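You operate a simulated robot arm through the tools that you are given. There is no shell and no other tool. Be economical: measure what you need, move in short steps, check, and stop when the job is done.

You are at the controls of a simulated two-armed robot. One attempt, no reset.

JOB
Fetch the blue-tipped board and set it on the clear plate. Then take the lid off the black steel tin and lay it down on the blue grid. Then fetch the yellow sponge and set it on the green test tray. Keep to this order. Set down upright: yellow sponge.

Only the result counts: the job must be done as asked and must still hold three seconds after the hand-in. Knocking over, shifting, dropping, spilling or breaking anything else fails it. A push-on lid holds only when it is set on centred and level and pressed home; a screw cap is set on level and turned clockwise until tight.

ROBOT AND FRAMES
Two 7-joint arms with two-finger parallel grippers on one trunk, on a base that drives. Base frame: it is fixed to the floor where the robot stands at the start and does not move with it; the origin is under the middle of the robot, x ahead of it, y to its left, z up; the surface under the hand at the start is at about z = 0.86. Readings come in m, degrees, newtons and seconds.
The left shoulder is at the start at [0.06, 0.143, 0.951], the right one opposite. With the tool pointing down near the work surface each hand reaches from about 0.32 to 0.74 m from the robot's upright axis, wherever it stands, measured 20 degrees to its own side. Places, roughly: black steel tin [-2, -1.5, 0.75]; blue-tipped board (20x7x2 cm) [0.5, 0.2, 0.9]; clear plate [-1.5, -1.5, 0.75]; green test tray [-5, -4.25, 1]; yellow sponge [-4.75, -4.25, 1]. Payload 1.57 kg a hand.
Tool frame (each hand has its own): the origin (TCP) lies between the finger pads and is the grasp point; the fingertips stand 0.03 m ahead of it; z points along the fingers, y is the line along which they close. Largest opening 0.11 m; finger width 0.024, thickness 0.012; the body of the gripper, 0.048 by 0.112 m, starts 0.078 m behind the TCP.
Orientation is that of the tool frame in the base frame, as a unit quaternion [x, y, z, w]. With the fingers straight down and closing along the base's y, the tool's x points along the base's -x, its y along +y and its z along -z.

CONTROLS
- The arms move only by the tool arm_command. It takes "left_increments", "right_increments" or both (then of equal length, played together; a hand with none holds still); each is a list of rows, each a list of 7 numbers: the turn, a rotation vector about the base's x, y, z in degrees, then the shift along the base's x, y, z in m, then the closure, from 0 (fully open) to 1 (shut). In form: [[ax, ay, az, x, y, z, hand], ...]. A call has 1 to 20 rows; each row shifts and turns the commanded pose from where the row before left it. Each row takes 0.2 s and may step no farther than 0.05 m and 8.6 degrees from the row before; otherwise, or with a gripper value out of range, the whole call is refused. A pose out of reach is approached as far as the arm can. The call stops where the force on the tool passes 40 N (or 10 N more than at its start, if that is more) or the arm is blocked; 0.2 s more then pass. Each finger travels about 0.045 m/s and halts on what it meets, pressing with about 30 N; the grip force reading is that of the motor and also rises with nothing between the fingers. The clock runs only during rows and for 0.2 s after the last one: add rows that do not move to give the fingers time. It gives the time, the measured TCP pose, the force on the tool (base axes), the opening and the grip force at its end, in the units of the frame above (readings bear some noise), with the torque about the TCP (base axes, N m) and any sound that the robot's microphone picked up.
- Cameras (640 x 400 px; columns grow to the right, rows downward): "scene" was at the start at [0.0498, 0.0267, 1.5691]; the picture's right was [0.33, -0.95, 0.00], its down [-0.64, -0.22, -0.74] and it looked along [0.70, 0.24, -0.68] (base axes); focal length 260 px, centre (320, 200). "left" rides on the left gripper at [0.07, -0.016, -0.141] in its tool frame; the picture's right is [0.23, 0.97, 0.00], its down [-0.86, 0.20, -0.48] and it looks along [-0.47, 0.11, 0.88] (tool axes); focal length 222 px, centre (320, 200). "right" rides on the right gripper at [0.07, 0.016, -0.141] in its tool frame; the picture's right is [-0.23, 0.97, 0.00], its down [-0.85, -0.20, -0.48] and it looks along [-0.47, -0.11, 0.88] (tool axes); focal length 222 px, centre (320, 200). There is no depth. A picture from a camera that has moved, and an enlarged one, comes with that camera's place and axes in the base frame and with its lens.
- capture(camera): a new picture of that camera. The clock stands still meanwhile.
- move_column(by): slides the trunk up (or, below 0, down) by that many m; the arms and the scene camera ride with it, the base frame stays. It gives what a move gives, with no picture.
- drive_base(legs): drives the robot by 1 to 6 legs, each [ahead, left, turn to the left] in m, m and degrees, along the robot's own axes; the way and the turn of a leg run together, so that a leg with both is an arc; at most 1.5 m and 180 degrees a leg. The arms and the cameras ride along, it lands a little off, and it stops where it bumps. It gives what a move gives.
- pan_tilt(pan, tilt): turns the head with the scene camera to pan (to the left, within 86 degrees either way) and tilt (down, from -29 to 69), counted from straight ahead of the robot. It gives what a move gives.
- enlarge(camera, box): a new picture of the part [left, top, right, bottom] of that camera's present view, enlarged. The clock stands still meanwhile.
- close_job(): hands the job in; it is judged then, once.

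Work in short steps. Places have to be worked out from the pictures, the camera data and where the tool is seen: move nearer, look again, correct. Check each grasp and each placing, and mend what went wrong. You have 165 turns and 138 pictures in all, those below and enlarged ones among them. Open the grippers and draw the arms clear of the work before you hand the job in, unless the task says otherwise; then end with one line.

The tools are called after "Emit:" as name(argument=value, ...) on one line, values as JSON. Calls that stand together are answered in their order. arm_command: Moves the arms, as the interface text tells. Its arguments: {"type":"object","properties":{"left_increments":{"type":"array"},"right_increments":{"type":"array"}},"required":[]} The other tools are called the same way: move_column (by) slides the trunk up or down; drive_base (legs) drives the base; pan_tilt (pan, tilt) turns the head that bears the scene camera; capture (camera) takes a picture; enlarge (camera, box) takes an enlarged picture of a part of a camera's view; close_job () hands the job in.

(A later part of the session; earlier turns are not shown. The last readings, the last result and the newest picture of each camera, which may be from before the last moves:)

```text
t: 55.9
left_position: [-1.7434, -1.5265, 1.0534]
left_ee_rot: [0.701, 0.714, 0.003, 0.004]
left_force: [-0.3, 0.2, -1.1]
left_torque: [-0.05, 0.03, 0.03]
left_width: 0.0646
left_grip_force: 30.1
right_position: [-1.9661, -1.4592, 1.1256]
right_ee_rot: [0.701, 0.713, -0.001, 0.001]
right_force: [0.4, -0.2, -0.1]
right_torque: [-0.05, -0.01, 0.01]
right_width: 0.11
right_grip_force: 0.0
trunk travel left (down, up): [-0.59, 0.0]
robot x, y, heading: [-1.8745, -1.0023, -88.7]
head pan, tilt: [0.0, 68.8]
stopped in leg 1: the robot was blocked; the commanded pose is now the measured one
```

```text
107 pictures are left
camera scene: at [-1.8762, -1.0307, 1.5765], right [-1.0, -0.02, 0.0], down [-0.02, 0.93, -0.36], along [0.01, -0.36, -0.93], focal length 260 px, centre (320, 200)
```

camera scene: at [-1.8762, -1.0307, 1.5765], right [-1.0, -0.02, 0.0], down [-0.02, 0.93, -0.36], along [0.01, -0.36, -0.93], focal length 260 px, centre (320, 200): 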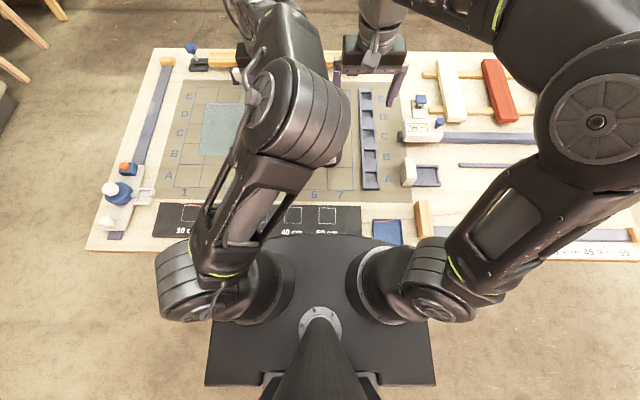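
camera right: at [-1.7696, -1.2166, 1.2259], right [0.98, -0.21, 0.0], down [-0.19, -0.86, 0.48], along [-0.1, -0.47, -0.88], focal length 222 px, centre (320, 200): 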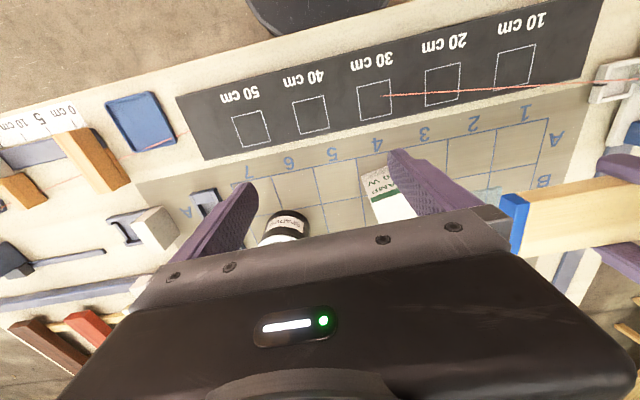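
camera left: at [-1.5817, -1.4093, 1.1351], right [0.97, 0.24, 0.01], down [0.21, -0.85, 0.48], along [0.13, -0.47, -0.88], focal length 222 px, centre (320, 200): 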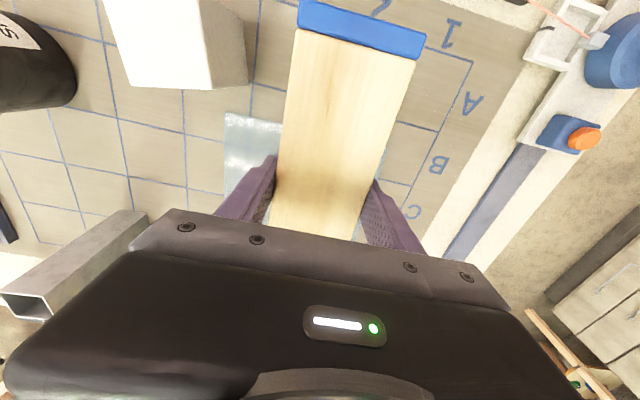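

That dark plate is the robot's chest deck, now over the table edge; the base was blocked by something below. I back off 1.5 cm, then carry the board over the plate and turn it 45°.

Emit:
drive_base(legs=[[-0.015, 0, 0]])

Emit:
arm_command(left_increments=[[0, 0, 0, 0.03, 0, 0, 0.6], [0, 0, 0, 0.03, 0, 0, 0.6], [0, 0, 0, 0.03, 0, 0, 0.6], [0, 0, 0, 0.03, 0, 0, 0.6], [0, 0, 0, 0.03, 0, 0, 0.6], [0, 0, -7.5, 0.02, 0, -0.01, 0.6], [0, 0, -7.5, 0, -0.01, -0.01, 0.6], [0, 0, -7.5, 0, -0.01, -0.01, 0.6], [0, 0, -7.5, 0, -0.01, -0.01, 0.6], [0, 0, -7.5, 0, -0.01, -0.01, 0.6], [0, 0, -7.5, 0, 0, 0, 0.6], [0, 0, 0, 0, 0, 0, 0.6]])

Emit:
capture(camera="left")

Emit:
capture(camera="scene")

```text
t: 56.6
left_position: [-1.7423, -1.5118, 1.0546]
left_ee_rot: [0.7, 0.714, 0.004, 0.005]
left_force: [0.2, -0.2, -0.9]
left_torque: [-0.03, 0.02, -0.01]
left_width: 0.0647
left_grip_force: 30.2
right_position: [-1.9659, -1.4434, 1.1248]
right_ee_rot: [0.7, 0.714, -0.001, 0.001]
right_force: [0.2, -0.4, 0.5]
right_torque: [-0.02, 0.04, 0.01]
right_width: 0.1101
right_grip_force: 0.0
trunk travel left (down, up): [-0.59, 0.0]
robot x, y, heading: [-1.8777, -0.9942, -88.9]
head pan, tilt: [0.0, 68.8]
```

```text
t: 59.2
left_position: [-1.6079, -1.5185, 1.0169]
left_ee_rot: [0.92, 0.392, 0.001, 0.006]
left_force: [-0.2, -0.3, -0.8]
left_torque: [0.01, 0.0, -0.01]
left_width: 0.0647
left_grip_force: 30.0
left hand out of reach, approached as far as the arm can: row 6, 7, 8, 9, 10
right_position: [-1.966, -1.4451, 1.1239]
right_ee_rot: [0.7, 0.714, 0.001, 0.0]
right_force: [0.2, -0.4, 0.0]
right_torque: [-0.01, 0.02, 0.0]
right_width: 0.1104
right_grip_force: 0.1
trunk travel left (down, up): [-0.59, 0.0]
robot x, y, heading: [-1.8788, -0.9913, -88.8]
head pan, tilt: [0.0, 68.8]
```

```text
106 pictures are left
camera left: at [-1.5719, -1.4567, 1.1588], right [0.86, -0.51, 0.01], down [-0.45, -0.75, 0.48], along [-0.24, -0.42, -0.88], focal length 222 px, centre (320, 200)
```

left: 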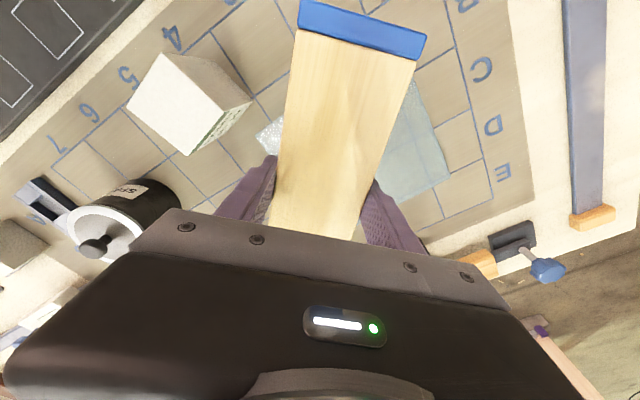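

```text
105 pictures are left
camera scene: at [-1.8766, -1.0185, 1.5765], right [-1.0, -0.02, 0.0], down [-0.02, 0.93, -0.36], along [0.01, -0.36, -0.93], focal length 260 px, centre (320, 200)
```

scene: 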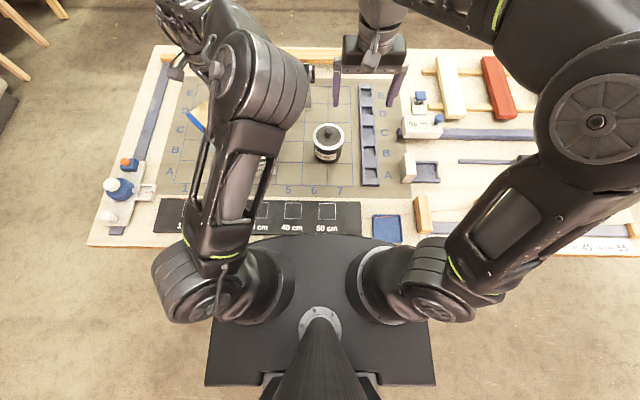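

The hand stays limited to about 0.6 m from the axis, so I bring the robot sideways nearer: strafe left 0.135 m so the plate is within 0.58 m.

Emit:
drive_base(legs=[[0, 0.135, 0]])

Emit:
capture(camera="left")

```text
t: 60.5
left_position: [-1.4735, -1.5171, 1.0177]
left_ee_rot: [0.92, 0.392, 0.002, 0.005]
left_force: [-0.3, -0.9, -1.0]
left_torque: [0.01, 0.05, 0.0]
left_width: 0.0646
left_grip_force: 29.9
right_position: [-1.8315, -1.4418, 1.1238]
right_ee_rot: [0.701, 0.713, 0.0, -0.002]
right_force: [0.2, 0.4, 0.2]
right_torque: [-0.02, 0.03, 0.0]
right_width: 0.11
right_grip_force: 0.1
trunk travel left (down, up): [-0.59, 0.0]
robot x, y, heading: [-1.7462, -0.9947, -88.7]
head pan, tilt: [0.0, 68.8]
```

```text
104 pictures are left
camera left: at [-1.4374, -1.4542, 1.1585], right [0.86, -0.51, 0.01], down [-0.45, -0.75, 0.48], along [-0.24, -0.42, -0.88], focal length 222 px, centre (320, 200)
```

left: 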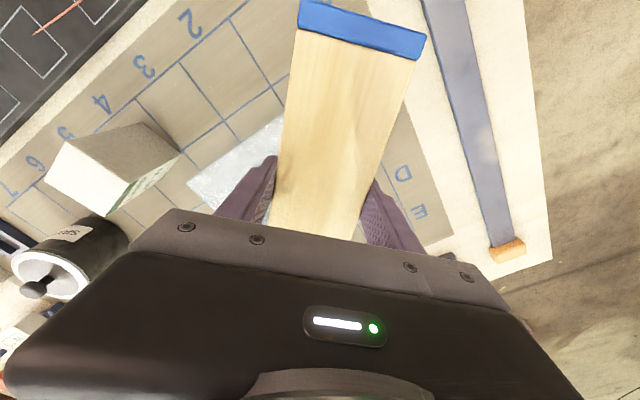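

The plate's near corner reads (-1.678, -1.473), confirming the centre at (-1.57, -1.57). I move the hand over the centre.

Emit:
arm_command(left_increments=[[0, 0, 0, -0.03, 0, 0, 0.6], [0, 0, 0, -0.03, -0.01, -0.01, 0.6], [0, 0, 0, -0.03, -0.015, -0.01, 0.6], [0, 0, 0, -0.0065, -0.015, -0.01, 0.6], [0, 0, 0, 0, 0, 0, 0.6], [0, 0, 0, 0, 0, 0, 0.6]])

Emit:
capture(camera="left")

```text
t: 61.9
left_position: [-1.57, -1.555, 0.9875]
left_ee_rot: [0.92, 0.392, 0.002, 0.005]
left_force: [0.0, 0.6, -1.2]
left_torque: [0.01, 0.01, -0.01]
left_width: 0.0645
left_grip_force: 31.1
right_position: [-1.8335, -1.4422, 1.1227]
right_ee_rot: [0.701, 0.713, 0.0, 0.0]
right_force: [0.4, -0.1, 0.5]
right_torque: [0.01, 0.05, -0.02]
right_width: 0.11
right_grip_force: 0.1
trunk travel left (down, up): [-0.59, 0.0]
robot x, y, heading: [-1.7446, -0.9903, -88.8]
head pan, tilt: [0.0, 68.8]
```

```text
103 pictures are left
camera left: at [-1.5341, -1.4931, 1.1289], right [0.86, -0.51, 0.01], down [-0.45, -0.75, 0.48], along [-0.24, -0.42, -0.88], focal length 222 px, centre (320, 200)
```

left: 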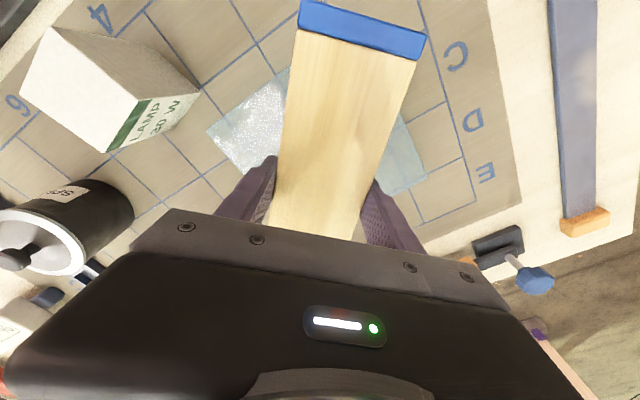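

Directly over the plate. I descend in small steps toward contact.

Emit:
arm_command(left_increments=[[0, 0, 0, 0, -0.004, -0.02, 0.6], [0, 0, 0, 0, -0.004, -0.02, 0.6], [0, 0, 0, 0, 0, -0.02, 0.6], [0, 0, 0, 0, 0, -0.01, 0.6], [0, 0, 0, 0, 0, -0.005, 0.6], [0, 0, 0, 0, 0, 0, 0.6]])

Emit:
capture(camera="left")

```text
t: 63.3
left_position: [-1.5736, -1.5596, 0.9147]
left_ee_rot: [0.92, 0.391, 0.002, 0.007]
left_force: [-0.6, 0.4, -0.7]
left_torque: [-0.01, -0.03, 0.0]
left_width: 0.0646
left_grip_force: 30.1
left hand out of reach, approached as far as the arm can: row 4
right_position: [-1.833, -1.4421, 1.1246]
right_ee_rot: [0.701, 0.713, 0.001, 0.0]
right_force: [0.4, 0.7, -0.1]
right_torque: [-0.03, 0.0, -0.01]
right_width: 0.11
right_grip_force: 0.0
trunk travel left (down, up): [-0.59, 0.0]
robot x, y, heading: [-1.7441, -0.9894, -88.7]
head pan, tilt: [0.0, 68.8]
```

```text
102 pictures are left
camera left: at [-1.5375, -1.498, 1.0555], right [0.86, -0.51, 0.01], down [-0.45, -0.75, 0.48], along [-0.24, -0.42, -0.88], focal length 222 px, centre (320, 200)
```

left: 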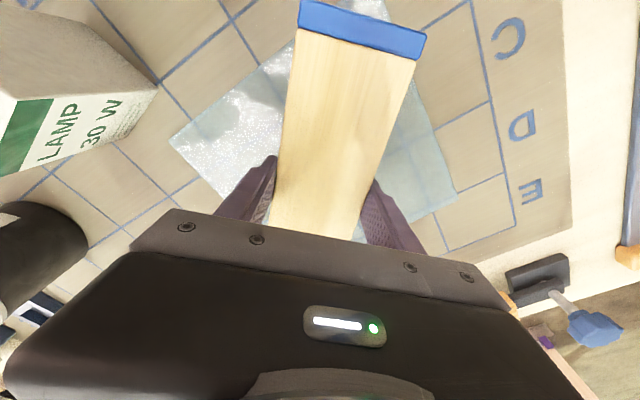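

The lower reach is limited by radius. I lift, turn the board to lie along x (needs only ±0.033 in y) and bring it to y≈-1.53, well inside reach.

Emit:
arm_command(left_increments=[[0, 0, 0, 0, 0.005, 0.02, 0.6], [0, 0, 0, 0, 0.005, 0.02, 0.6], [0, 0, -7.5, 0, 0.005, 0.01, 0.6], [0, 0, -7.5, 0, 0.005, 0, 0.6], [0, 0, -7.5, 0, 0.005, 0, 0.6], [0, 0, -7.5, 0, 0.005, 0, 0.6], [0, 0, -7.5, 0, 0.002, 0, 0.6], [0, 0, -7.5, 0, 0, 0, 0.6], [0, 0, 0, 0, 0, -0.02, 0.6], [0, 0, 0, 0, 0, -0.02, 0.6], [0, 0, 0, 0, 0, 0, 0.6]])

Emit:
capture(camera="left")

```text
t: 65.7
left_position: [-1.5742, -1.5291, 0.9251]
left_ee_rot: [1.0, 0.009, 0.0, 0.005]
left_force: [0.1, 0.1, -2.1]
left_torque: [0.0, 0.0, 0.0]
left_width: 0.0646
left_grip_force: 29.8
right_position: [-1.8332, -1.4416, 1.1253]
right_ee_rot: [0.701, 0.713, 0.0, 0.0]
right_force: [0.0, 1.1, -0.2]
right_torque: [0.03, 0.02, 0.0]
right_width: 0.11
right_grip_force: 0.1
trunk travel left (down, up): [-0.59, 0.0]
robot x, y, heading: [-1.7449, -0.9888, -88.9]
head pan, tilt: [0.0, 68.8]
```

```text
101 pictures are left
camera left: at [-1.5053, -1.5103, 1.0656], right [0.25, -0.97, 0.01], down [-0.85, -0.21, 0.48], along [-0.46, -0.13, -0.88], focal length 222 px, centre (320, 200)
```

left: 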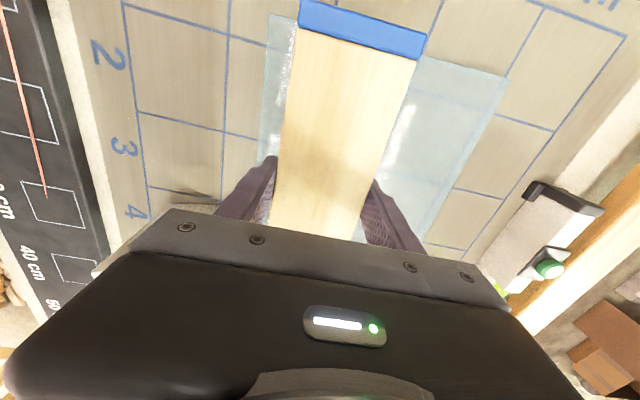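

Aligned: board spans the plate in x and lies inside it in y. I descend to contact.

Emit:
arm_command(left_increments=[[0, 0, 0, 0.003, -0.002, -0.01, 0.6], [0, 0, 0, 0, 0, -0.01, 0.6], [0, 0, 0, 0, 0, -0.006, 0.6], [0, 0, 0, 0, 0, -0.005, 0.6], [0, 0, 0, 0, 0, -0.004, 0.6], [0, 0, 0, 0, 0, -0.003, 0.6], [0, 0, 0, 0, 0, 0, 0.6]])

```text
t: 67.3
left_position: [-1.5707, -1.5315, 0.8862]
left_ee_rot: [1.0, 0.01, 0.0, 0.005]
left_force: [0.3, -0.2, -0.5]
left_torque: [0.03, 0.01, 0.0]
left_width: 0.0647
left_grip_force: 30.1
right_position: [-1.834, -1.4428, 1.1248]
right_ee_rot: [0.701, 0.713, 0.0, 0.0]
right_force: [-0.1, 0.7, 0.3]
right_torque: [0.03, 0.0, -0.03]
right_width: 0.1102
right_grip_force: 0.2
trunk travel left (down, up): [-0.59, 0.0]
robot x, y, heading: [-1.7435, -0.986, -88.7]
head pan, tilt: [0.0, 68.8]
```

No contact yet at z 0.886; I go on in small steps.

Emit:
arm_command(left_increments=[[0, 0, 0, 0, 0, -0.004, 0.6], [0, 0, 0, 0, 0, -0.003, 0.6], [0, 0, 0, 0, 0, -0.003, 0.6], [0, 0, 0, 0, 0, -0.003, 0.6], [0, 0, 0, 0, 0, -0.003, 0.6], [0, 0, 0, 0, 0, 0, 0.6]])

Emit:
capture(camera="left")

```text
t: 68.2
left_position: [-1.5709, -1.5309, 0.8809]
left_ee_rot: [1.0, 0.009, -0.001, 0.01]
left_force: [-2.4, 8.3, 21.7]
left_torque: [1.21, 0.08, -0.02]
left_width: 0.0649
left_grip_force: 30.9
right_position: [-1.8349, -1.4395, 1.1251]
right_ee_rot: [0.701, 0.713, 0.0, 0.002]
right_force: [0.1, 0.7, -0.2]
right_torque: [-0.04, 0.0, 0.04]
right_width: 0.1101
right_grip_force: 0.1
trunk travel left (down, up): [-0.59, 0.0]
robot x, y, heading: [-1.7428, -0.9893, -89.0]
head pan, tilt: [0.0, 68.8]
stopped in row 4 (left hand): the force on the tool passed its limit at 45 N (the readings are from after the stop); the commanded pose is now the measured one
```

```text
100 pictures are left
camera left: at [-1.5007, -1.5114, 1.022], right [0.24, -0.97, 0.02], down [-0.85, -0.21, 0.48], along [-0.46, -0.13, -0.88], focal length 222 px, centre (320, 200)
```

left: 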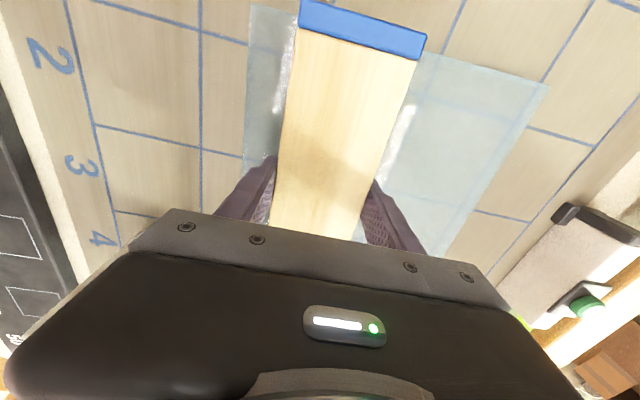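

The near fingertip is touching the plate (tips ≈0.851), the board is at or just above it. I relieve the pressure by 1 mm and open gently.

Emit:
arm_command(left_increments=[[0, 0, 0, 0, 0, 0.001, 0.5], [0, 0, 0, 0, 0, 0, 0.42], [0, 0, 0, 0, 0, 0, 0.38], [0, 0, 0, 0, 0, 0, 0.33], [0, 0, 0, 0, 0, 0, 0.25], [0, 0, 0, 0, 0, 0, 0.25]])

Emit:
capture(camera="left")

```text
t: 69.6
left_position: [-1.5715, -1.5336, 0.8805]
left_ee_rot: [1.0, 0.009, 0.0, 0.011]
left_force: [-0.1, -13.4, 35.4]
left_torque: [1.04, 0.04, -0.04]
left_width: 0.0705
left_grip_force: 0.1
right_position: [-1.8338, -1.4417, 1.1253]
right_ee_rot: [0.701, 0.713, 0.0, 0.002]
right_force: [-0.9, 0.0, 0.0]
right_torque: [0.01, -0.01, 0.03]
right_width: 0.1101
right_grip_force: 0.1
trunk travel left (down, up): [-0.59, 0.0]
robot x, y, heading: [-1.7431, -0.9895, -89.1]
head pan, tilt: [0.0, 68.8]
```

```text
99 pictures are left
camera left: at [-1.501, -1.5135, 1.0222], right [0.24, -0.97, 0.02], down [-0.85, -0.2, 0.48], along [-0.46, -0.14, -0.88], focal length 222 px, centre (320, 200)
```

left: 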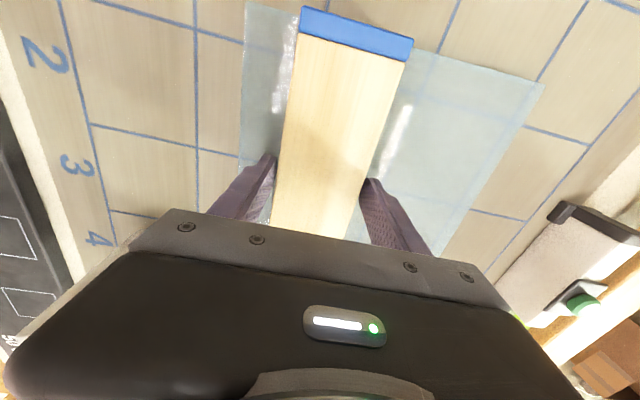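

The board now sits on the plate, free of the fingers. I rise straight up, opening once off the surface.

Emit:
arm_command(left_increments=[[0, 0, 0, 0, 0, 0.003, 0.25], [0, 0, 0, 0, 0, 0.003, 0.2], [0, 0, 0, 0, 0, 0.004, 0.15], [0, 0, 0, 0, 0, 0.01, 0.1], [0, 0, 0, 0, 0, 0.02, 0.05], [0, 0, 0, 0, 0, 0.03, 0], [0, 0, 0, 0, 0.02, 0.03, 0], [0, 0, 0, 0, 0.02, 0.03, 0], [0, 0, 0, 0, 0, 0, 0]])

Emit:
capture(camera="left")

```text
t: 71.6
left_position: [-1.5671, -1.4928, 1.0114]
left_ee_rot: [1.0, 0.01, 0.001, 0.008]
left_force: [0.0, 0.8, -0.2]
left_torque: [0.01, 0.0, 0.01]
left_width: 0.1103
left_grip_force: 0.0
right_position: [-1.8332, -1.4422, 1.1245]
right_ee_rot: [0.701, 0.713, 0.0, 0.0]
right_force: [-0.4, -0.6, -0.3]
right_torque: [-0.04, -0.01, 0.02]
right_width: 0.1099
right_grip_force: 0.1
trunk travel left (down, up): [-0.59, 0.0]
robot x, y, heading: [-1.748, -0.9917, -88.8]
head pan, tilt: [0.0, 68.8]
```

```text
98 pictures are left
camera left: at [-1.4978, -1.4734, 1.1525], right [0.25, -0.97, 0.02], down [-0.85, -0.21, 0.48], along [-0.46, -0.13, -0.88], focal length 222 px, centre (320, 200)
```

left: 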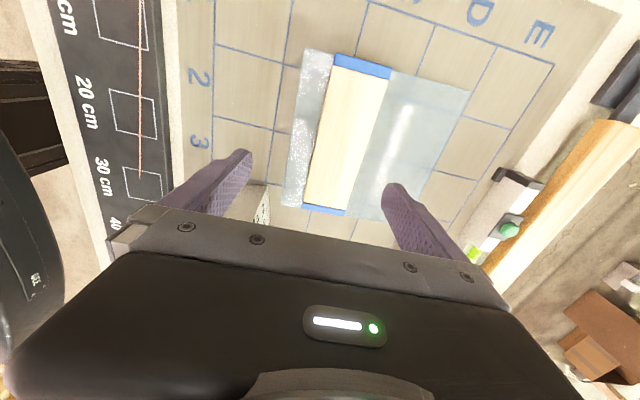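

The board rests wholly on the clear plate. Now the tin: I pull the left hand back clear and look with the right camera.

Emit:
arm_command(left_increments=[[0, 0, 0, 0.01, 0.04, 0.04, 0], [0, 0, 0, 0.02, 0.04, 0.03, 0], [0, 0, 0, 0.02, 0.04, 0, 0], [0, 0, 0, 0.02, 0.04, 0, 0]])

Emit:
capture(camera="right")

Emit:
capture(camera="scene")

```text
refused: row 1 steps farther than a row can; nothing moved
```

```text
97 pictures are left
camera right: at [-1.818, -1.373, 1.2652], right [0.98, -0.21, 0.0], down [-0.18, -0.86, 0.48], along [-0.1, -0.47, -0.88], focal length 222 px, centre (320, 200)
```

right: 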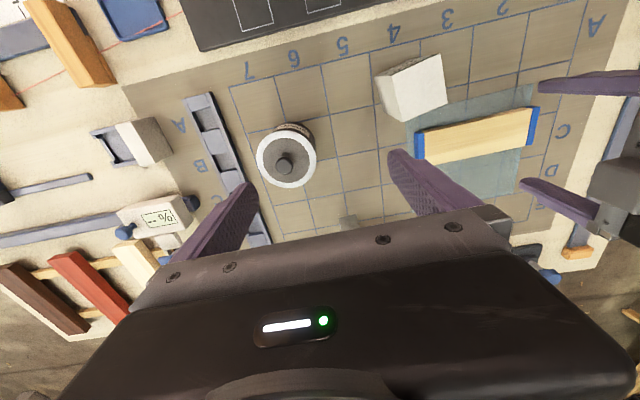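

```text
96 pictures are left
camera scene: at [-1.7433, -1.0163, 1.5764], right [-1.0, -0.02, 0.0], down [-0.02, 0.93, -0.36], along [0.01, -0.36, -0.93], focal length 260 px, centre (320, 200)
```

scene: 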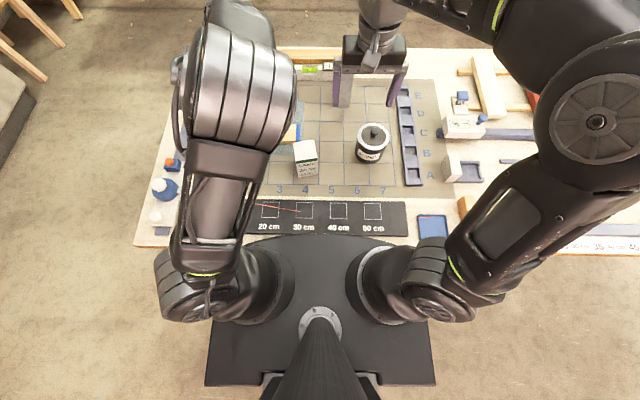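

The knob triangulates to (-1.892, -1.469, ~0.95). I enlarge both views to see the lid.

Emit:
enlarge(camera="right", box=[220, 90, 364, 180])

Emit:
enlarge(camera="scene", box=[330, 100, 426, 180])

```text
4.44 times, centred on (292, 135) of right
camera zoom: at [-1.818, -1.373, 1.2652], right [0.98, -0.21, 0.0], down [-0.18, -0.86, 0.48], along [-0.1, -0.47, -0.88], focal length 987 px, centre (444, 489)
```

zoom: 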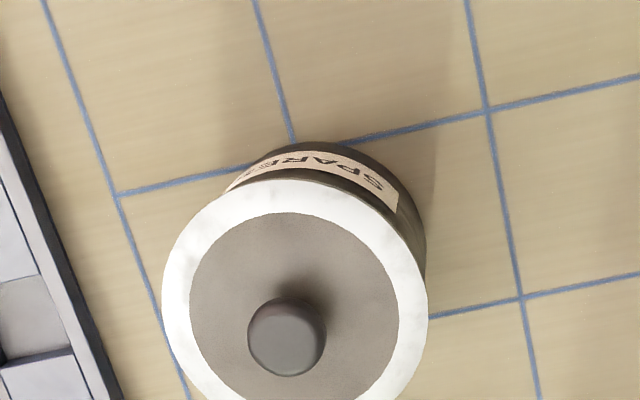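

```text
5.00 times, centred on (378, 140) of scene
camera zoom: at [-1.7433, -1.0163, 1.5764], right [-1.0, -0.02, 0.0], down [-0.02, 0.93, -0.36], along [0.01, -0.36, -0.93], focal length 1298 px, centre (30, 500)
```

zoom: 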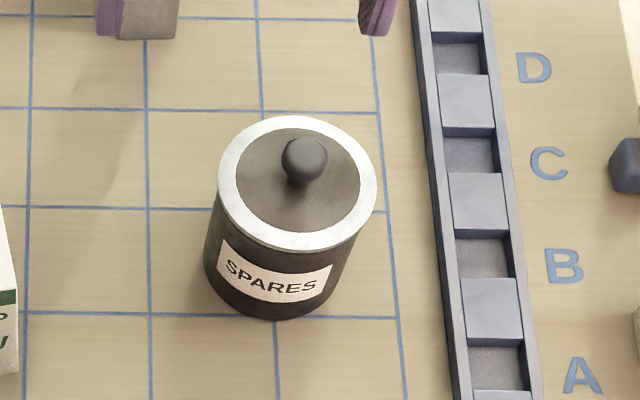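

The lid is about 9 cm across with a 2.5 cm knob at (-1.892, -1.473), knob z≈0.945. I move the right hand above it and draw the left back.

Emit:
arm_command(left_increments=[[0, 0, 0, 0, 0, 0.03, 0], [0, 0, 0, 0.01, 0.03, 0.03, 0], [0, 0, 0, 0.01, 0.04, 0, 0], [0, 0, 0, 0.01, 0.04, 0, 0], [0, 0, 0, 0, 0, 0, 0]], right_increments=[[0, 0, 0, -0.03, -0.016, -0.02, 0], [0, 0, 0, -0.029, -0.015, -0.02, 0], [0, 0, 0, 0, 0, -0.03, 0], [0, 0, 0, 0, 0, -0.03, 0], [0, 0, 0, 0, 0, 0, 0]])

Emit:
capture(camera="right")

Emit:
capture(camera="scene")

```text
t: 72.8
left_position: [-1.5414, -1.3811, 1.0696]
left_ee_rot: [1.0, 0.009, 0.0, 0.009]
left_force: [-0.9, -0.1, 0.2]
left_torque: [-0.02, 0.0, 0.03]
left_width: 0.1103
left_grip_force: 0.0
right_position: [-1.8938, -1.4725, 1.022]
right_ee_rot: [0.7, 0.714, 0.001, 0.0]
right_force: [-0.3, -0.2, 0.2]
right_torque: [0.05, -0.02, -0.03]
right_width: 0.11
right_grip_force: 0.0
trunk travel left (down, up): [-0.59, 0.0]
robot x, y, heading: [-1.7457, -0.9871, -88.9]
head pan, tilt: [0.0, 68.8]
```

```text
93 pictures are left
camera right: at [-1.8783, -1.403, 1.1639], right [0.98, -0.21, 0.0], down [-0.18, -0.86, 0.48], along [-0.1, -0.47, -0.88], focal length 222 px, centre (320, 200)
```

right: 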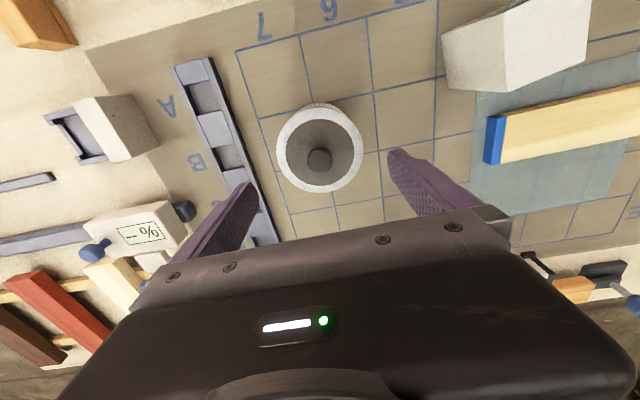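

```text
92 pictures are left
camera scene: at [-1.7437, -1.0165, 1.5764], right [-1.0, -0.02, 0.0], down [-0.02, 0.93, -0.36], along [0.01, -0.36, -0.93], focal length 260 px, centre (320, 200)
```

scene: 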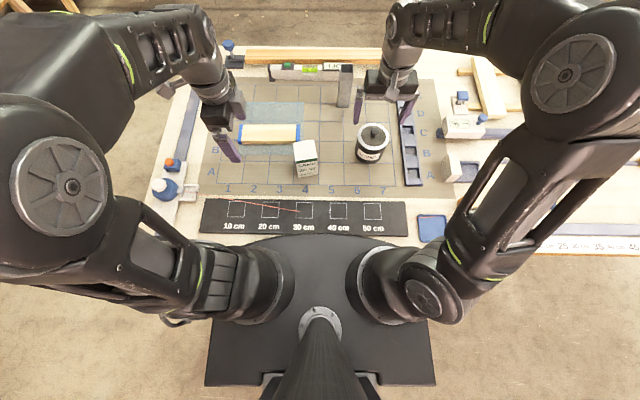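

The knob reads (-1.893, -1.472) from this view, right under the tool. I descend to z≈0.967 and close.

Emit:
arm_command(right_increments=[[0, 0, 0, 0, 0, -0.02, 0.2], [0, 0, 0, 0, 0, -0.02, 0.3], [0, 0, 0, 0, 0, -0.01, 0.4], [0, 0, 0, 0, 0, -0.005, 0.5], [0, 0, 0, 0, 0, 0, 0.7], [0, 0, 0, 0, 0, 0, 0.9], [0, 0, 0, 0, 0, 0, 0.9], [0, 0, 0, 0, 0, 0, 0.9]])

Emit:
capture(camera="right")

```text
t: 74.6
left_position: [-1.5423, -1.3794, 1.0701]
left_ee_rot: [1.0, 0.009, 0.0, 0.008]
left_force: [-0.1, 0.6, 0.0]
left_torque: [0.01, 0.0, -0.02]
left_width: 0.1103
left_grip_force: 0.1
right_position: [-1.8924, -1.4733, 0.9685]
right_ee_rot: [0.701, 0.713, 0.0, 0.0]
right_force: [-0.7, 0.1, 0.6]
right_torque: [-0.03, 0.01, 0.0]
right_width: 0.0241
right_grip_force: 29.9
trunk travel left (down, up): [-0.59, 0.0]
robot x, y, heading: [-1.745, -0.9914, -89.2]
head pan, tilt: [0.0, 68.8]
```

```text
91 pictures are left
camera right: at [-1.8769, -1.4032, 1.1104], right [0.98, -0.21, 0.0], down [-0.18, -0.86, 0.48], along [-0.1, -0.47, -0.88], focal length 222 px, centre (320, 200)
```

right: 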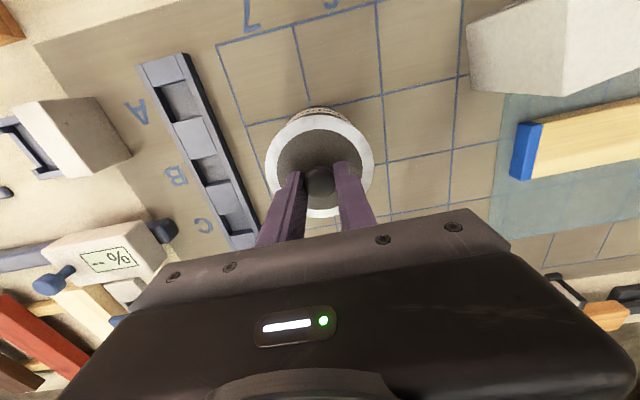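

The knob is gripped (24 mm). I lift in small steps.

Emit:
arm_command(right_increments=[[0, 0, 0, 0, 0, 0.003, 0.9], [0, 0, 0, 0, 0, 0.004, 0.9], [0, 0, 0, 0, 0, 0.005, 0.9], [0, 0, 0, 0, 0, 0.01, 0.9], [0, 0, 0, 0, 0, 0.02, 0.9], [0, 0, 0, 0, 0, 0, 0.9]])

Emit:
capture(camera="right")

Emit:
enlarge(camera="scene", box=[200, 60, 440, 210])

```text
t: 76.0
left_position: [-1.5413, -1.3807, 1.0695]
left_ee_rot: [1.0, 0.01, 0.0, 0.009]
left_force: [1.0, -1.0, 0.0]
left_torque: [0.04, 0.03, 0.01]
left_width: 0.11
left_grip_force: 0.1
right_position: [-1.8924, -1.4744, 1.0106]
right_ee_rot: [0.701, 0.713, 0.0, 0.0]
right_force: [0.2, 0.9, -2.4]
right_torque: [0.0, -0.02, -0.01]
right_width: 0.024
right_grip_force: 29.9
trunk travel left (down, up): [-0.59, 0.0]
robot x, y, heading: [-1.741, -0.989, -88.5]
head pan, tilt: [0.0, 68.8]
```

```text
90 pictures are left
camera right: at [-1.8771, -1.4049, 1.151], right [0.98, -0.21, 0.0], down [-0.18, -0.86, 0.48], along [-0.1, -0.47, -0.88], focal length 222 px, centre (320, 200)
```

right: 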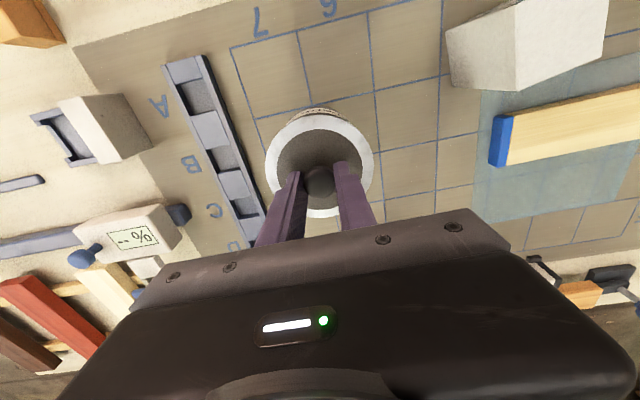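

```text
2.67 times, centred on (320, 135) of scene
camera zoom: at [-1.743, -1.016, 1.5765], right [-1.0, -0.02, 0.0], down [-0.02, 0.93, -0.36], along [0.01, -0.36, -0.93], focal length 692 px, centre (320, 373)
```

zoom: 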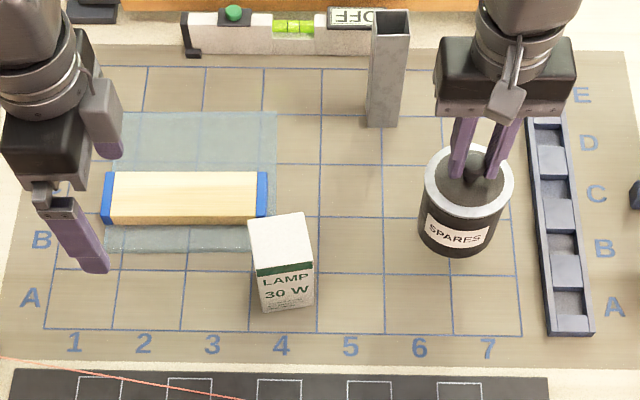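

The base of the tin rose too: the whole tin came up with the lid, so the lid is tight and the body must be held. I set the tin back exactly where it was and release.

Emit:
arm_command(right_increments=[[0, 0, 0, 0, 0.001, -0.015, 0.9], [0, 0, 0, 0, 0, -0.015, 0.9], [0, 0, 0, 0, 0, -0.008, 0.9], [0, 0, 0, 0, 0, -0.003, 0.9], [0, 0, 0, 0, 0, -0.002, 0.9], [0, 0, 0, 0, 0, 0, 0.9]])

Emit:
enlarge(camera="scene", box=[330, 100, 426, 180])

```text
t: 77.4
left_position: [-1.541, -1.38, 1.0701]
left_ee_rot: [1.0, 0.01, 0.0, 0.009]
left_force: [-0.9, 0.2, -0.3]
left_torque: [0.01, 0.0, -0.01]
left_width: 0.1099
left_grip_force: 0.0
right_position: [-1.8918, -1.4713, 0.9698]
right_ee_rot: [0.701, 0.713, 0.0, 0.002]
right_force: [-3.5, -1.3, 8.1]
right_torque: [0.01, -0.01, -0.04]
right_width: 0.0239
right_grip_force: 29.6
trunk travel left (down, up): [-0.59, 0.0]
robot x, y, heading: [-1.747, -0.9904, -89.2]
head pan, tilt: [0.0, 68.8]
```

```text
5.00 times, centred on (378, 140) of scene
camera zoom: at [-1.7433, -1.015, 1.5766], right [-1.0, -0.02, 0.0], down [-0.02, 0.93, -0.36], along [0.01, -0.36, -0.93], focal length 1298 px, centre (30, 500)
```

zoom: 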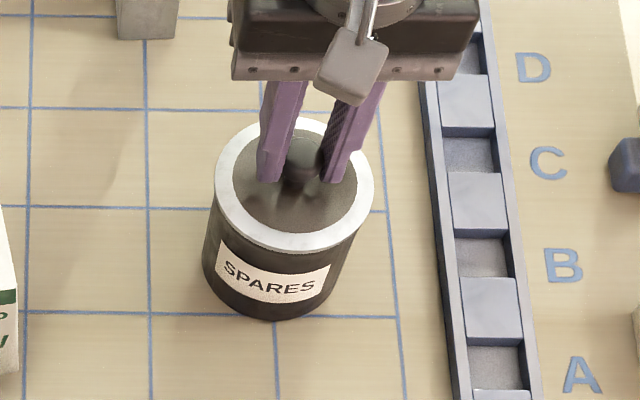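

The tin is back on its spot within ~2 mm. I release the knob, rise, and turn the right hand 90° so its camera points away from where the left hand will come in.

Emit:
arm_command(right_increments=[[0, 0, 0, 0, 0, 0, 0.75], [0, 0, 0, 0, 0, 0, 0.6], [0, 0, 0, 0, 0, 0, 0.5], [0, 0, 0, 0, 0, 0.02, 0.5], [0, 0, 0, 0, 0, 0.03, 0.5], [0, 0, 0, 0, 0, 0.04, 0.5], [0, 0, 8.5, 0, 0, 0, 0.5], [0, 0, 8.5, 0, 0, 0, 0.5], [0, 0, 8.5, 0, 0, 0, 0.5], [0, 0, 8.5, 0, 0, 0, 0.5], [0, 0, 8.5, 0, 0, 0, 0.5], [0, 0, 8.5, 0, 0, 0, 0.5], [0, 0, 8.5, 0, 0, 0, 0.5], [0, 0, 8.5, 0, 0, 0, 0.5], [0, 0, 8.5, 0, 0, 0, 0.5], [0, 0, 8.5, 0, 0, 0, 0.5], [0, 0, 5, 0, 0, 0, 0.5], [0, 0, 0, 0, 0, 0, 0.5]])

Emit:
drive_base(legs=[[-0.1, 0, 0], [0, -0.11, 0]])

Emit:
capture(camera="scene")

```text
t: 81.2
left_position: [-1.5419, -1.3799, 1.0694]
left_ee_rot: [1.0, 0.01, 0.0, 0.009]
left_force: [-0.8, 0.2, 0.0]
left_torque: [-0.01, -0.02, 0.01]
left_width: 0.11
left_grip_force: 0.0
right_position: [-1.8904, -1.4712, 1.0567]
right_ee_rot: [-0.01, 1.0, 0.0, 0.0]
right_force: [0.7, 0.1, 0.9]
right_torque: [0.01, 0.0, 0.0]
right_width: 0.055
right_grip_force: 0.1
trunk travel left (down, up): [-0.59, 0.0]
robot x, y, heading: [-1.7461, -0.9883, -89.0]
head pan, tilt: [0.0, 68.8]
```

```text
t: 83.1
left_position: [-1.6591, -1.2853, 1.0706]
left_ee_rot: [1.0, 0.008, 0.0, 0.008]
left_force: [-0.2, 0.0, 0.1]
left_torque: [-0.01, -0.01, -0.01]
left_width: 0.11
left_grip_force: 0.1
right_position: [-2.0093, -1.3768, 1.0575]
right_ee_rot: [-0.007, 1.0, 0.0, 0.0]
right_force: [-1.1, 0.5, 1.1]
right_torque: [0.01, -0.07, 0.01]
right_width: 0.0551
right_grip_force: 0.1
trunk travel left (down, up): [-0.59, 0.0]
robot x, y, heading: [-1.8639, -0.8924, -88.8]
head pan, tilt: [0.0, 68.8]
```

```text
87 pictures are left
camera scene: at [-1.8606, -0.921, 1.5765], right [-1.0, -0.02, 0.0], down [-0.02, 0.93, -0.36], along [0.01, -0.36, -0.93], focal length 260 px, centre (320, 200)
```

scene: 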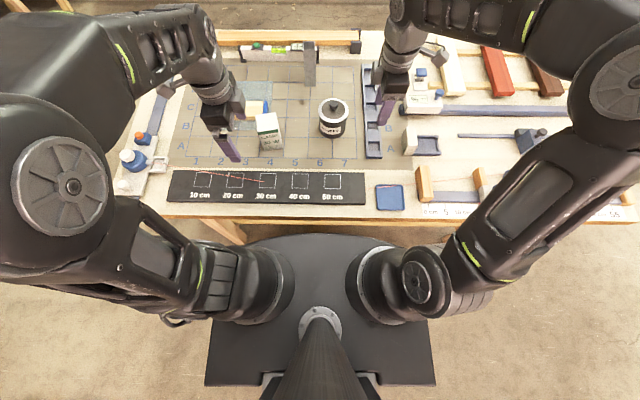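

I bring the right hand back over the knob while the left hand turns 90° at height.

Emit:
arm_command(right_increments=[[0, 0, 0, 0.03, -0.024, 0, 0.5], [0, 0, 0, 0.03, -0.024, 0, 0.5], [0, 0, 0, 0.03, -0.024, 0, 0.5], [0, 0, 0, 0.027, -0.023, 0, 0.5], [0, 0, 0, 0, 0, 0, 0.5], [0, 0, 0, 0, 0, 0, 0.5], [0, 0, 0, 0, 0, 0, 0.5], [0, 0, 0, 0, 0, 0, 0.5], [0, 0, 0, 0, 0, 0, 0.5], [0, 0, 0, 0, 0, 0, 0.5], [0, 0, 0, 0, 0, 0, 0.5]], left_increments=[[0, 0, 8.5, 0, 0, 0, 0], [0, 0, 8.5, 0, 0, 0, 0], [0, 0, 8.5, 0, 0, 0, 0], [0, 0, 8.5, 0, 0, 0, 0], [0, 0, 8.5, 0, 0, 0, 0], [0, 0, 8.5, 0, 0, 0, 0], [0, 0, 8.5, 0, 0, 0, 0], [0, 0, 8.5, 0, 0, 0, 0], [0, 0, 8.5, 0, 0, 0, 0], [0, 0, 8.5, 0, 0, 0, 0], [0, 0, 5, 0, 0, 0, 0]])

Emit:
capture(camera="right")

```text
t: 85.5
left_position: [-1.6579, -1.2848, 1.0691]
left_ee_rot: [0.7, 0.714, 0.006, 0.006]
left_force: [-0.4, 0.8, 0.1]
left_torque: [-0.03, 0.0, -0.02]
left_width: 0.1103
left_grip_force: 0.1
right_position: [-1.889, -1.4713, 1.0553]
right_ee_rot: [-0.008, 1.0, 0.0, 0.0]
right_force: [-0.2, -0.7, -0.1]
right_torque: [0.0, -0.04, -0.02]
right_width: 0.0549
right_grip_force: 0.1
trunk travel left (down, up): [-0.59, 0.0]
robot x, y, heading: [-1.8588, -0.896, -88.9]
head pan, tilt: [0.0, 68.8]
```

```text
86 pictures are left
camera right: at [-1.9588, -1.4564, 1.1966], right [0.21, 0.98, 0.0], down [0.86, -0.19, 0.48], along [0.47, -0.1, -0.88], focal length 222 px, centre (320, 200)
```

right: 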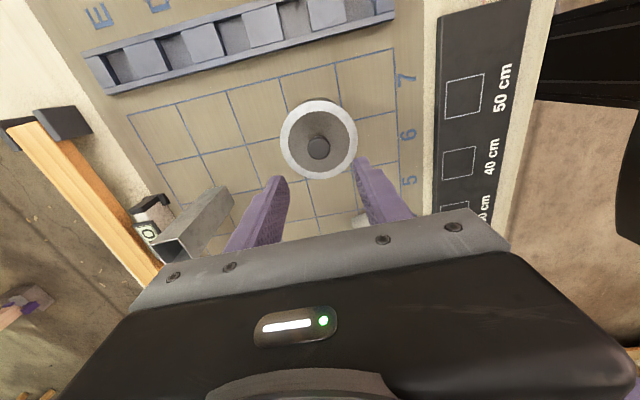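

The knob reads (-1.893, -1.472). I descend with the right hand and grip it.

Emit:
arm_command(right_increments=[[0, 0, 0, -0.003, -0.001, -0.03, 0.5], [0, 0, 0, 0, 0, -0.03, 0.5], [0, 0, 0, 0, 0, -0.015, 0.5], [0, 0, 0, 0, 0, -0.011, 0.5], [0, 0, 0, 0, 0, 0, 0.7], [0, 0, 0, 0, 0, 0, 0.9], [0, 0, 0, 0, 0, 0, 0.9]])

```text
t: 87.1
left_position: [-1.6577, -1.2841, 1.0714]
left_ee_rot: [0.702, 0.712, 0.005, 0.006]
left_force: [-0.2, -0.8, 0.2]
left_torque: [0.0, -0.01, 0.02]
left_width: 0.1099
left_grip_force: 0.1
right_position: [-1.8928, -1.4708, 0.9716]
right_ee_rot: [-0.007, 1.0, 0.0, 0.0]
right_force: [-0.2, -0.1, 1.3]
right_torque: [-0.06, 0.03, -0.02]
right_width: 0.0245
right_grip_force: 22.2
trunk travel left (down, up): [-0.59, 0.0]
robot x, y, heading: [-1.8645, -0.8932, -89.1]
head pan, tilt: [0.0, 68.8]
```

The right hand holds the knob. Now I pitch the left hand forward by 50° while bringing it over in front of the tin.

Emit:
arm_command(left_increments=[[-8.33, 0, 0, -0.02, 0, 0, 0], [-8.33, 0, 0, -0.02, 0, 0, 0], [-8.33, 0, 0, -0.02, 0, 0, 0], [-8.33, 0, 0, -0.02, 0, 0, 0], [-8.33, 0, 0, -0.02, 0, 0, 0], [-8.33, 0, 0, -0.02, 0, 0, 0], [0, 0, 0, -0.02, 0, 0, 0], [0, 0, 0, 0, 0, 0, 0]])

Emit:
capture(camera="left")

Emit:
pan_tilt(pan=0, tilt=55)

Emit:
capture(camera="scene")

```text
t: 88.9
left_position: [-1.8267, -1.3172, 1.0898]
left_ee_rot: [0.634, 0.651, -0.3, 0.291]
left_force: [0.1, 0.0, 0.4]
left_torque: [0.0, 0.01, -0.02]
left_width: 0.1099
left_grip_force: 0.0
left hand out of reach, approached as far as the arm can: row 5, 6
right_position: [-1.8932, -1.4705, 0.9698]
right_ee_rot: [-0.008, 1.0, 0.0, 0.0]
right_force: [0.4, -0.3, -0.5]
right_torque: [0.02, 0.01, 0.02]
right_width: 0.0241
right_grip_force: 30.1
trunk travel left (down, up): [-0.59, 0.0]
robot x, y, heading: [-1.8645, -0.8962, -88.7]
head pan, tilt: [0.0, 68.8]
```

```text
85 pictures are left
camera left: at [-1.844, -1.1652, 1.1302], right [0.97, 0.16, -0.19], down [0.22, -0.19, 0.96], along [0.12, -0.97, -0.22], focal length 222 px, centre (320, 200)
```

left: 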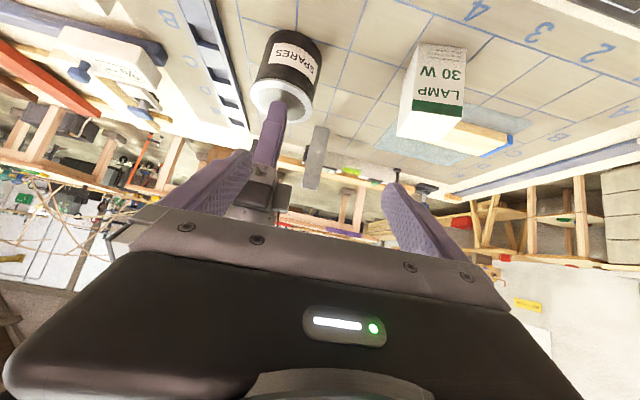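

```text
t: 89.7
left_position: [-1.8276, -1.3177, 1.0917]
left_ee_rot: [0.636, 0.649, -0.302, 0.29]
left_force: [-0.1, 0.0, 0.0]
left_torque: [-0.02, 0.01, 0.0]
left_width: 0.1097
left_grip_force: 0.0
right_position: [-1.8931, -1.4699, 0.9708]
right_ee_rot: [-0.007, 1.0, 0.0, 0.0]
right_force: [-0.6, -0.3, -1.1]
right_torque: [0.0, 0.02, -0.02]
right_width: 0.0238
right_grip_force: 30.4
trunk travel left (down, up): [-0.59, 0.0]
robot x, y, heading: [-1.8575, -0.8945, -88.7]
head pan, tilt: [0.0, 55.0]
```

```text
84 pictures are left
camera scene: at [-1.8585, -0.9372, 1.5919], right [-1.0, -0.02, 0.0], down [-0.01, 0.82, -0.57], along [0.01, -0.57, -0.82], focal length 260 px, centre (320, 200)
```

scene: 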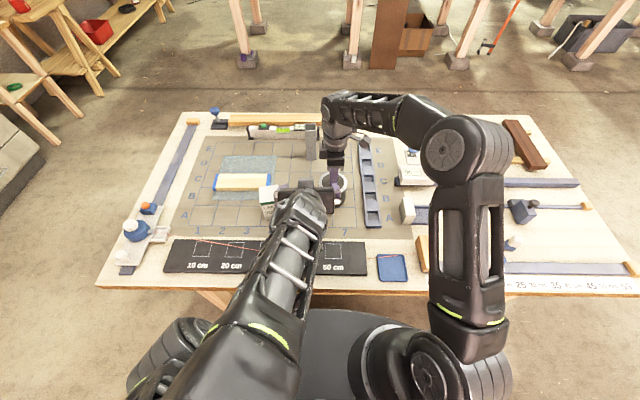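

The hand is pitched as wanted. I move down and across to the pre-grasp point in front of the tin.

Emit:
arm_command(left_increments=[[0, 0, 0, -0.02, 0, -0.02, 0], [0, 0, 0, -0.02, 0, -0.02, 0], [0, 0, 0, -0.02, 0, -0.02, 0], [0, 0, 0, -0.004, 0, -0.03, 0], [0, 0, 0, 0, -0.01, -0.02, 0], [0, 0, 0, 0, 0, 0, 0]])

Emit:
capture(camera="left")

Emit:
capture(camera="scene")

```text
t: 90.3
left_position: [-1.9097, -1.287, 1.0584]
left_ee_rot: [0.652, 0.648, -0.333, 0.209]
left_force: [0.0, 0.1, 0.0]
left_torque: [0.01, -0.01, -0.01]
left_width: 0.1101
left_grip_force: 0.2
right_position: [-1.8923, -1.4701, 0.9701]
right_ee_rot: [-0.009, 1.0, 0.0, 0.0]
right_force: [0.0, -0.2, -2.4]
right_torque: [-0.03, 0.03, 0.01]
right_width: 0.0242
right_grip_force: 29.5
trunk travel left (down, up): [-0.59, 0.0]
robot x, y, heading: [-1.8616, -0.896, -88.8]
head pan, tilt: [0.0, 55.0]
stopped in row 3 (left hand): the arm was blocked; the commanded pose is now the measured one
```

```text
83 pictures are left
camera left: at [-1.9069, -1.1361, 1.1101], right [0.95, 0.09, -0.31], down [0.33, -0.28, 0.9], along [-0.01, -0.96, -0.29], focal length 222 px, centre (320, 200)
```

left: 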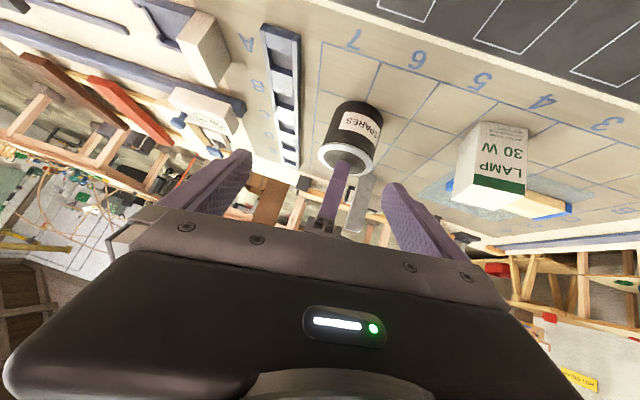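

```text
82 pictures are left
camera scene: at [-1.8585, -0.9372, 1.5919], right [-1.0, -0.02, 0.0], down [-0.01, 0.82, -0.57], along [0.01, -0.57, -0.82], focal length 260 px, centre (320, 200)
```

scene: 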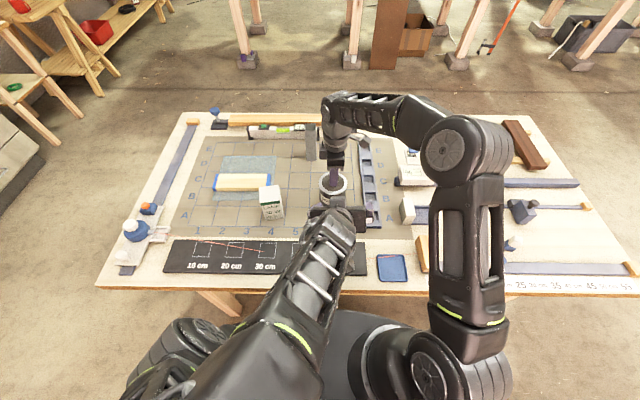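

The arm was cramped: this pitched pose is too close to the chest. I'll free the knob and move the right hand aside, then bring the left in from further out and above.

Emit:
arm_command(right_increments=[[0, 0, 0, 0, 0, 0, 0.75], [0, 0, 0, 0, 0, 0, 0.6], [0, 0, 0, 0, 0, 0, 0.5], [0, 0, 0, 0, 0, 0.03, 0.5], [0, 0, 0, 0, 0, 0.04, 0.5], [0, 0, 0, -0.03, 0, 0.03, 0.5], [0, 0, 0, -0.04, 0, 0, 0.5], [0, 0, 0, -0.04, 0, 0, 0.5], [0, 0, 0, -0.03, 0, 0, 0.5], [0, 0, 0, 0, 0, 0, 0.5]], left_increments=[[0, 0, 0, 0, 0, 0, 0], [0, 0, 0, 0, 0, 0, 0], [0, 0, 0, 0, 0, 0, 0], [0, 0, 0, 0, 0, 0, 0], [0, 0, 0, 0, 0, 0, 0], [0, 0, 0, 0, 0, 0, 0], [0, 0, 0, 0.01, 0, 0.02, 0], [0, -3, 1.4, 0.01, 0, 0.02, 0], [0, -3, 1.4, 0, -0.02, 0, 0], [0, -3, 1.3, 0, -0.02, 0, 0]])

Emit:
capture(camera="scene")

```text
t: 92.7
left_position: [-1.9108, -1.2922, 1.0926]
left_ee_rot: [0.68, 0.634, -0.284, 0.234]
left_force: [0.3, -0.3, -0.3]
left_torque: [-0.02, -0.04, -0.02]
left_width: 0.1101
left_grip_force: 0.1
right_position: [-2.0316, -1.4715, 1.0706]
right_ee_rot: [-0.008, 1.0, 0.0, 0.001]
right_force: [-0.5, 0.1, 0.5]
right_torque: [0.01, 0.01, 0.0]
right_width: 0.0551
right_grip_force: 0.0
trunk travel left (down, up): [-0.59, 0.0]
robot x, y, heading: [-1.8601, -0.8967, -89.0]
head pan, tilt: [0.0, 55.0]
stopped in row 10 (left hand): the arm was blocked; the commanded pose is now the measured one
```

```text
81 pictures are left
camera scene: at [-1.8586, -0.9376, 1.5919], right [-1.0, -0.02, 0.0], down [-0.01, 0.82, -0.57], along [0.01, -0.57, -0.82], focal length 260 px, centre (320, 200)
```

scene: 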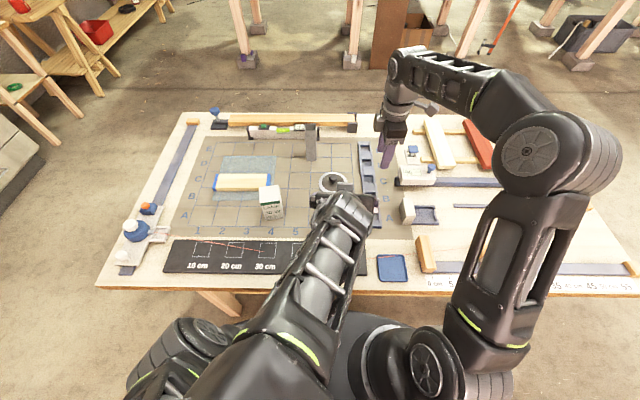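

The left forearm is fouling the chest deck. I unwind the left hand to vertical, up and to the left.

Emit:
arm_command(left_increments=[[0, 0, 0, 0.02, 0, 0.02, 0], [0, 0, 0, 0.03, 0, 0.02, 0], [7.17, -0.69, 0.64, 0.03, 0, 0.01, 0], [7.17, -0.69, 0.64, 0.03, 0, 0, 0], [7.17, -0.69, 0.64, 0.03, 0, 0, 0], [7.17, -0.69, 0.64, 0.03, 0, 0, 0], [7.17, -0.69, 0.64, 0.03, 0, 0, 0], [7.17, -0.69, 0.64, 0.02, 0, 0, 0], [0, 0, 0, 0, 0, 0, 0]])

Emit:
drive_base(legs=[[0, -0.12, 0]])

Emit:
capture(camera="scene")

```text
t: 94.7
left_position: [-1.6887, -1.2913, 1.1399]
left_ee_rot: [0.707, 0.708, 0.001, 0.004]
left_force: [0.0, 0.5, 0.0]
left_torque: [0.0, -0.02, 0.03]
left_width: 0.1101
left_grip_force: 0.0
right_position: [-2.0313, -1.4704, 1.0715]
right_ee_rot: [-0.008, 1.0, 0.0, 0.001]
right_force: [-0.1, -0.3, 0.0]
right_torque: [0.0, -0.02, 0.02]
right_width: 0.0552
right_grip_force: 0.0
trunk travel left (down, up): [-0.59, 0.0]
robot x, y, heading: [-1.8613, -0.8952, -89.1]
head pan, tilt: [0.0, 55.0]
```

```text
t: 96.0
left_position: [-1.8138, -1.2939, 1.1401]
left_ee_rot: [0.708, 0.706, 0.001, 0.004]
left_force: [0.0, -0.2, -1.5]
left_torque: [0.0, -0.05, -0.01]
left_width: 0.1101
left_grip_force: 0.0
right_position: [-2.1565, -1.4714, 1.0714]
right_ee_rot: [-0.006, 1.0, 0.001, 0.001]
right_force: [-0.5, -0.1, 0.8]
right_torque: [0.03, -0.04, 0.0]
right_width: 0.0549
right_grip_force: 0.0
trunk travel left (down, up): [-0.59, 0.0]
robot x, y, heading: [-1.9811, -0.8954, -89.1]
head pan, tilt: [0.0, 55.0]
```

```text
80 pictures are left
camera scene: at [-1.982, -0.9389, 1.5919], right [-1.0, -0.01, 0.0], down [-0.01, 0.82, -0.57], along [0.01, -0.57, -0.82], focal length 260 px, centre (320, 200)
```

scene: 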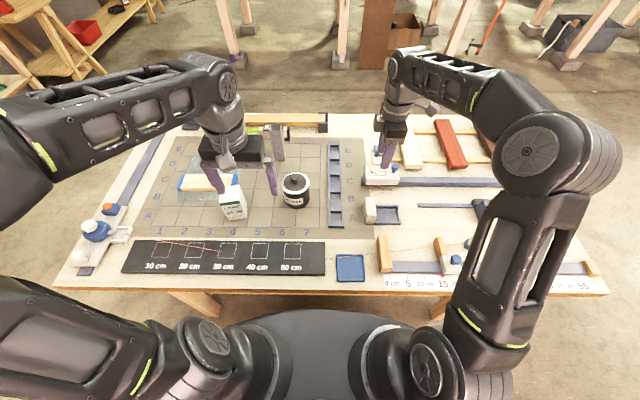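

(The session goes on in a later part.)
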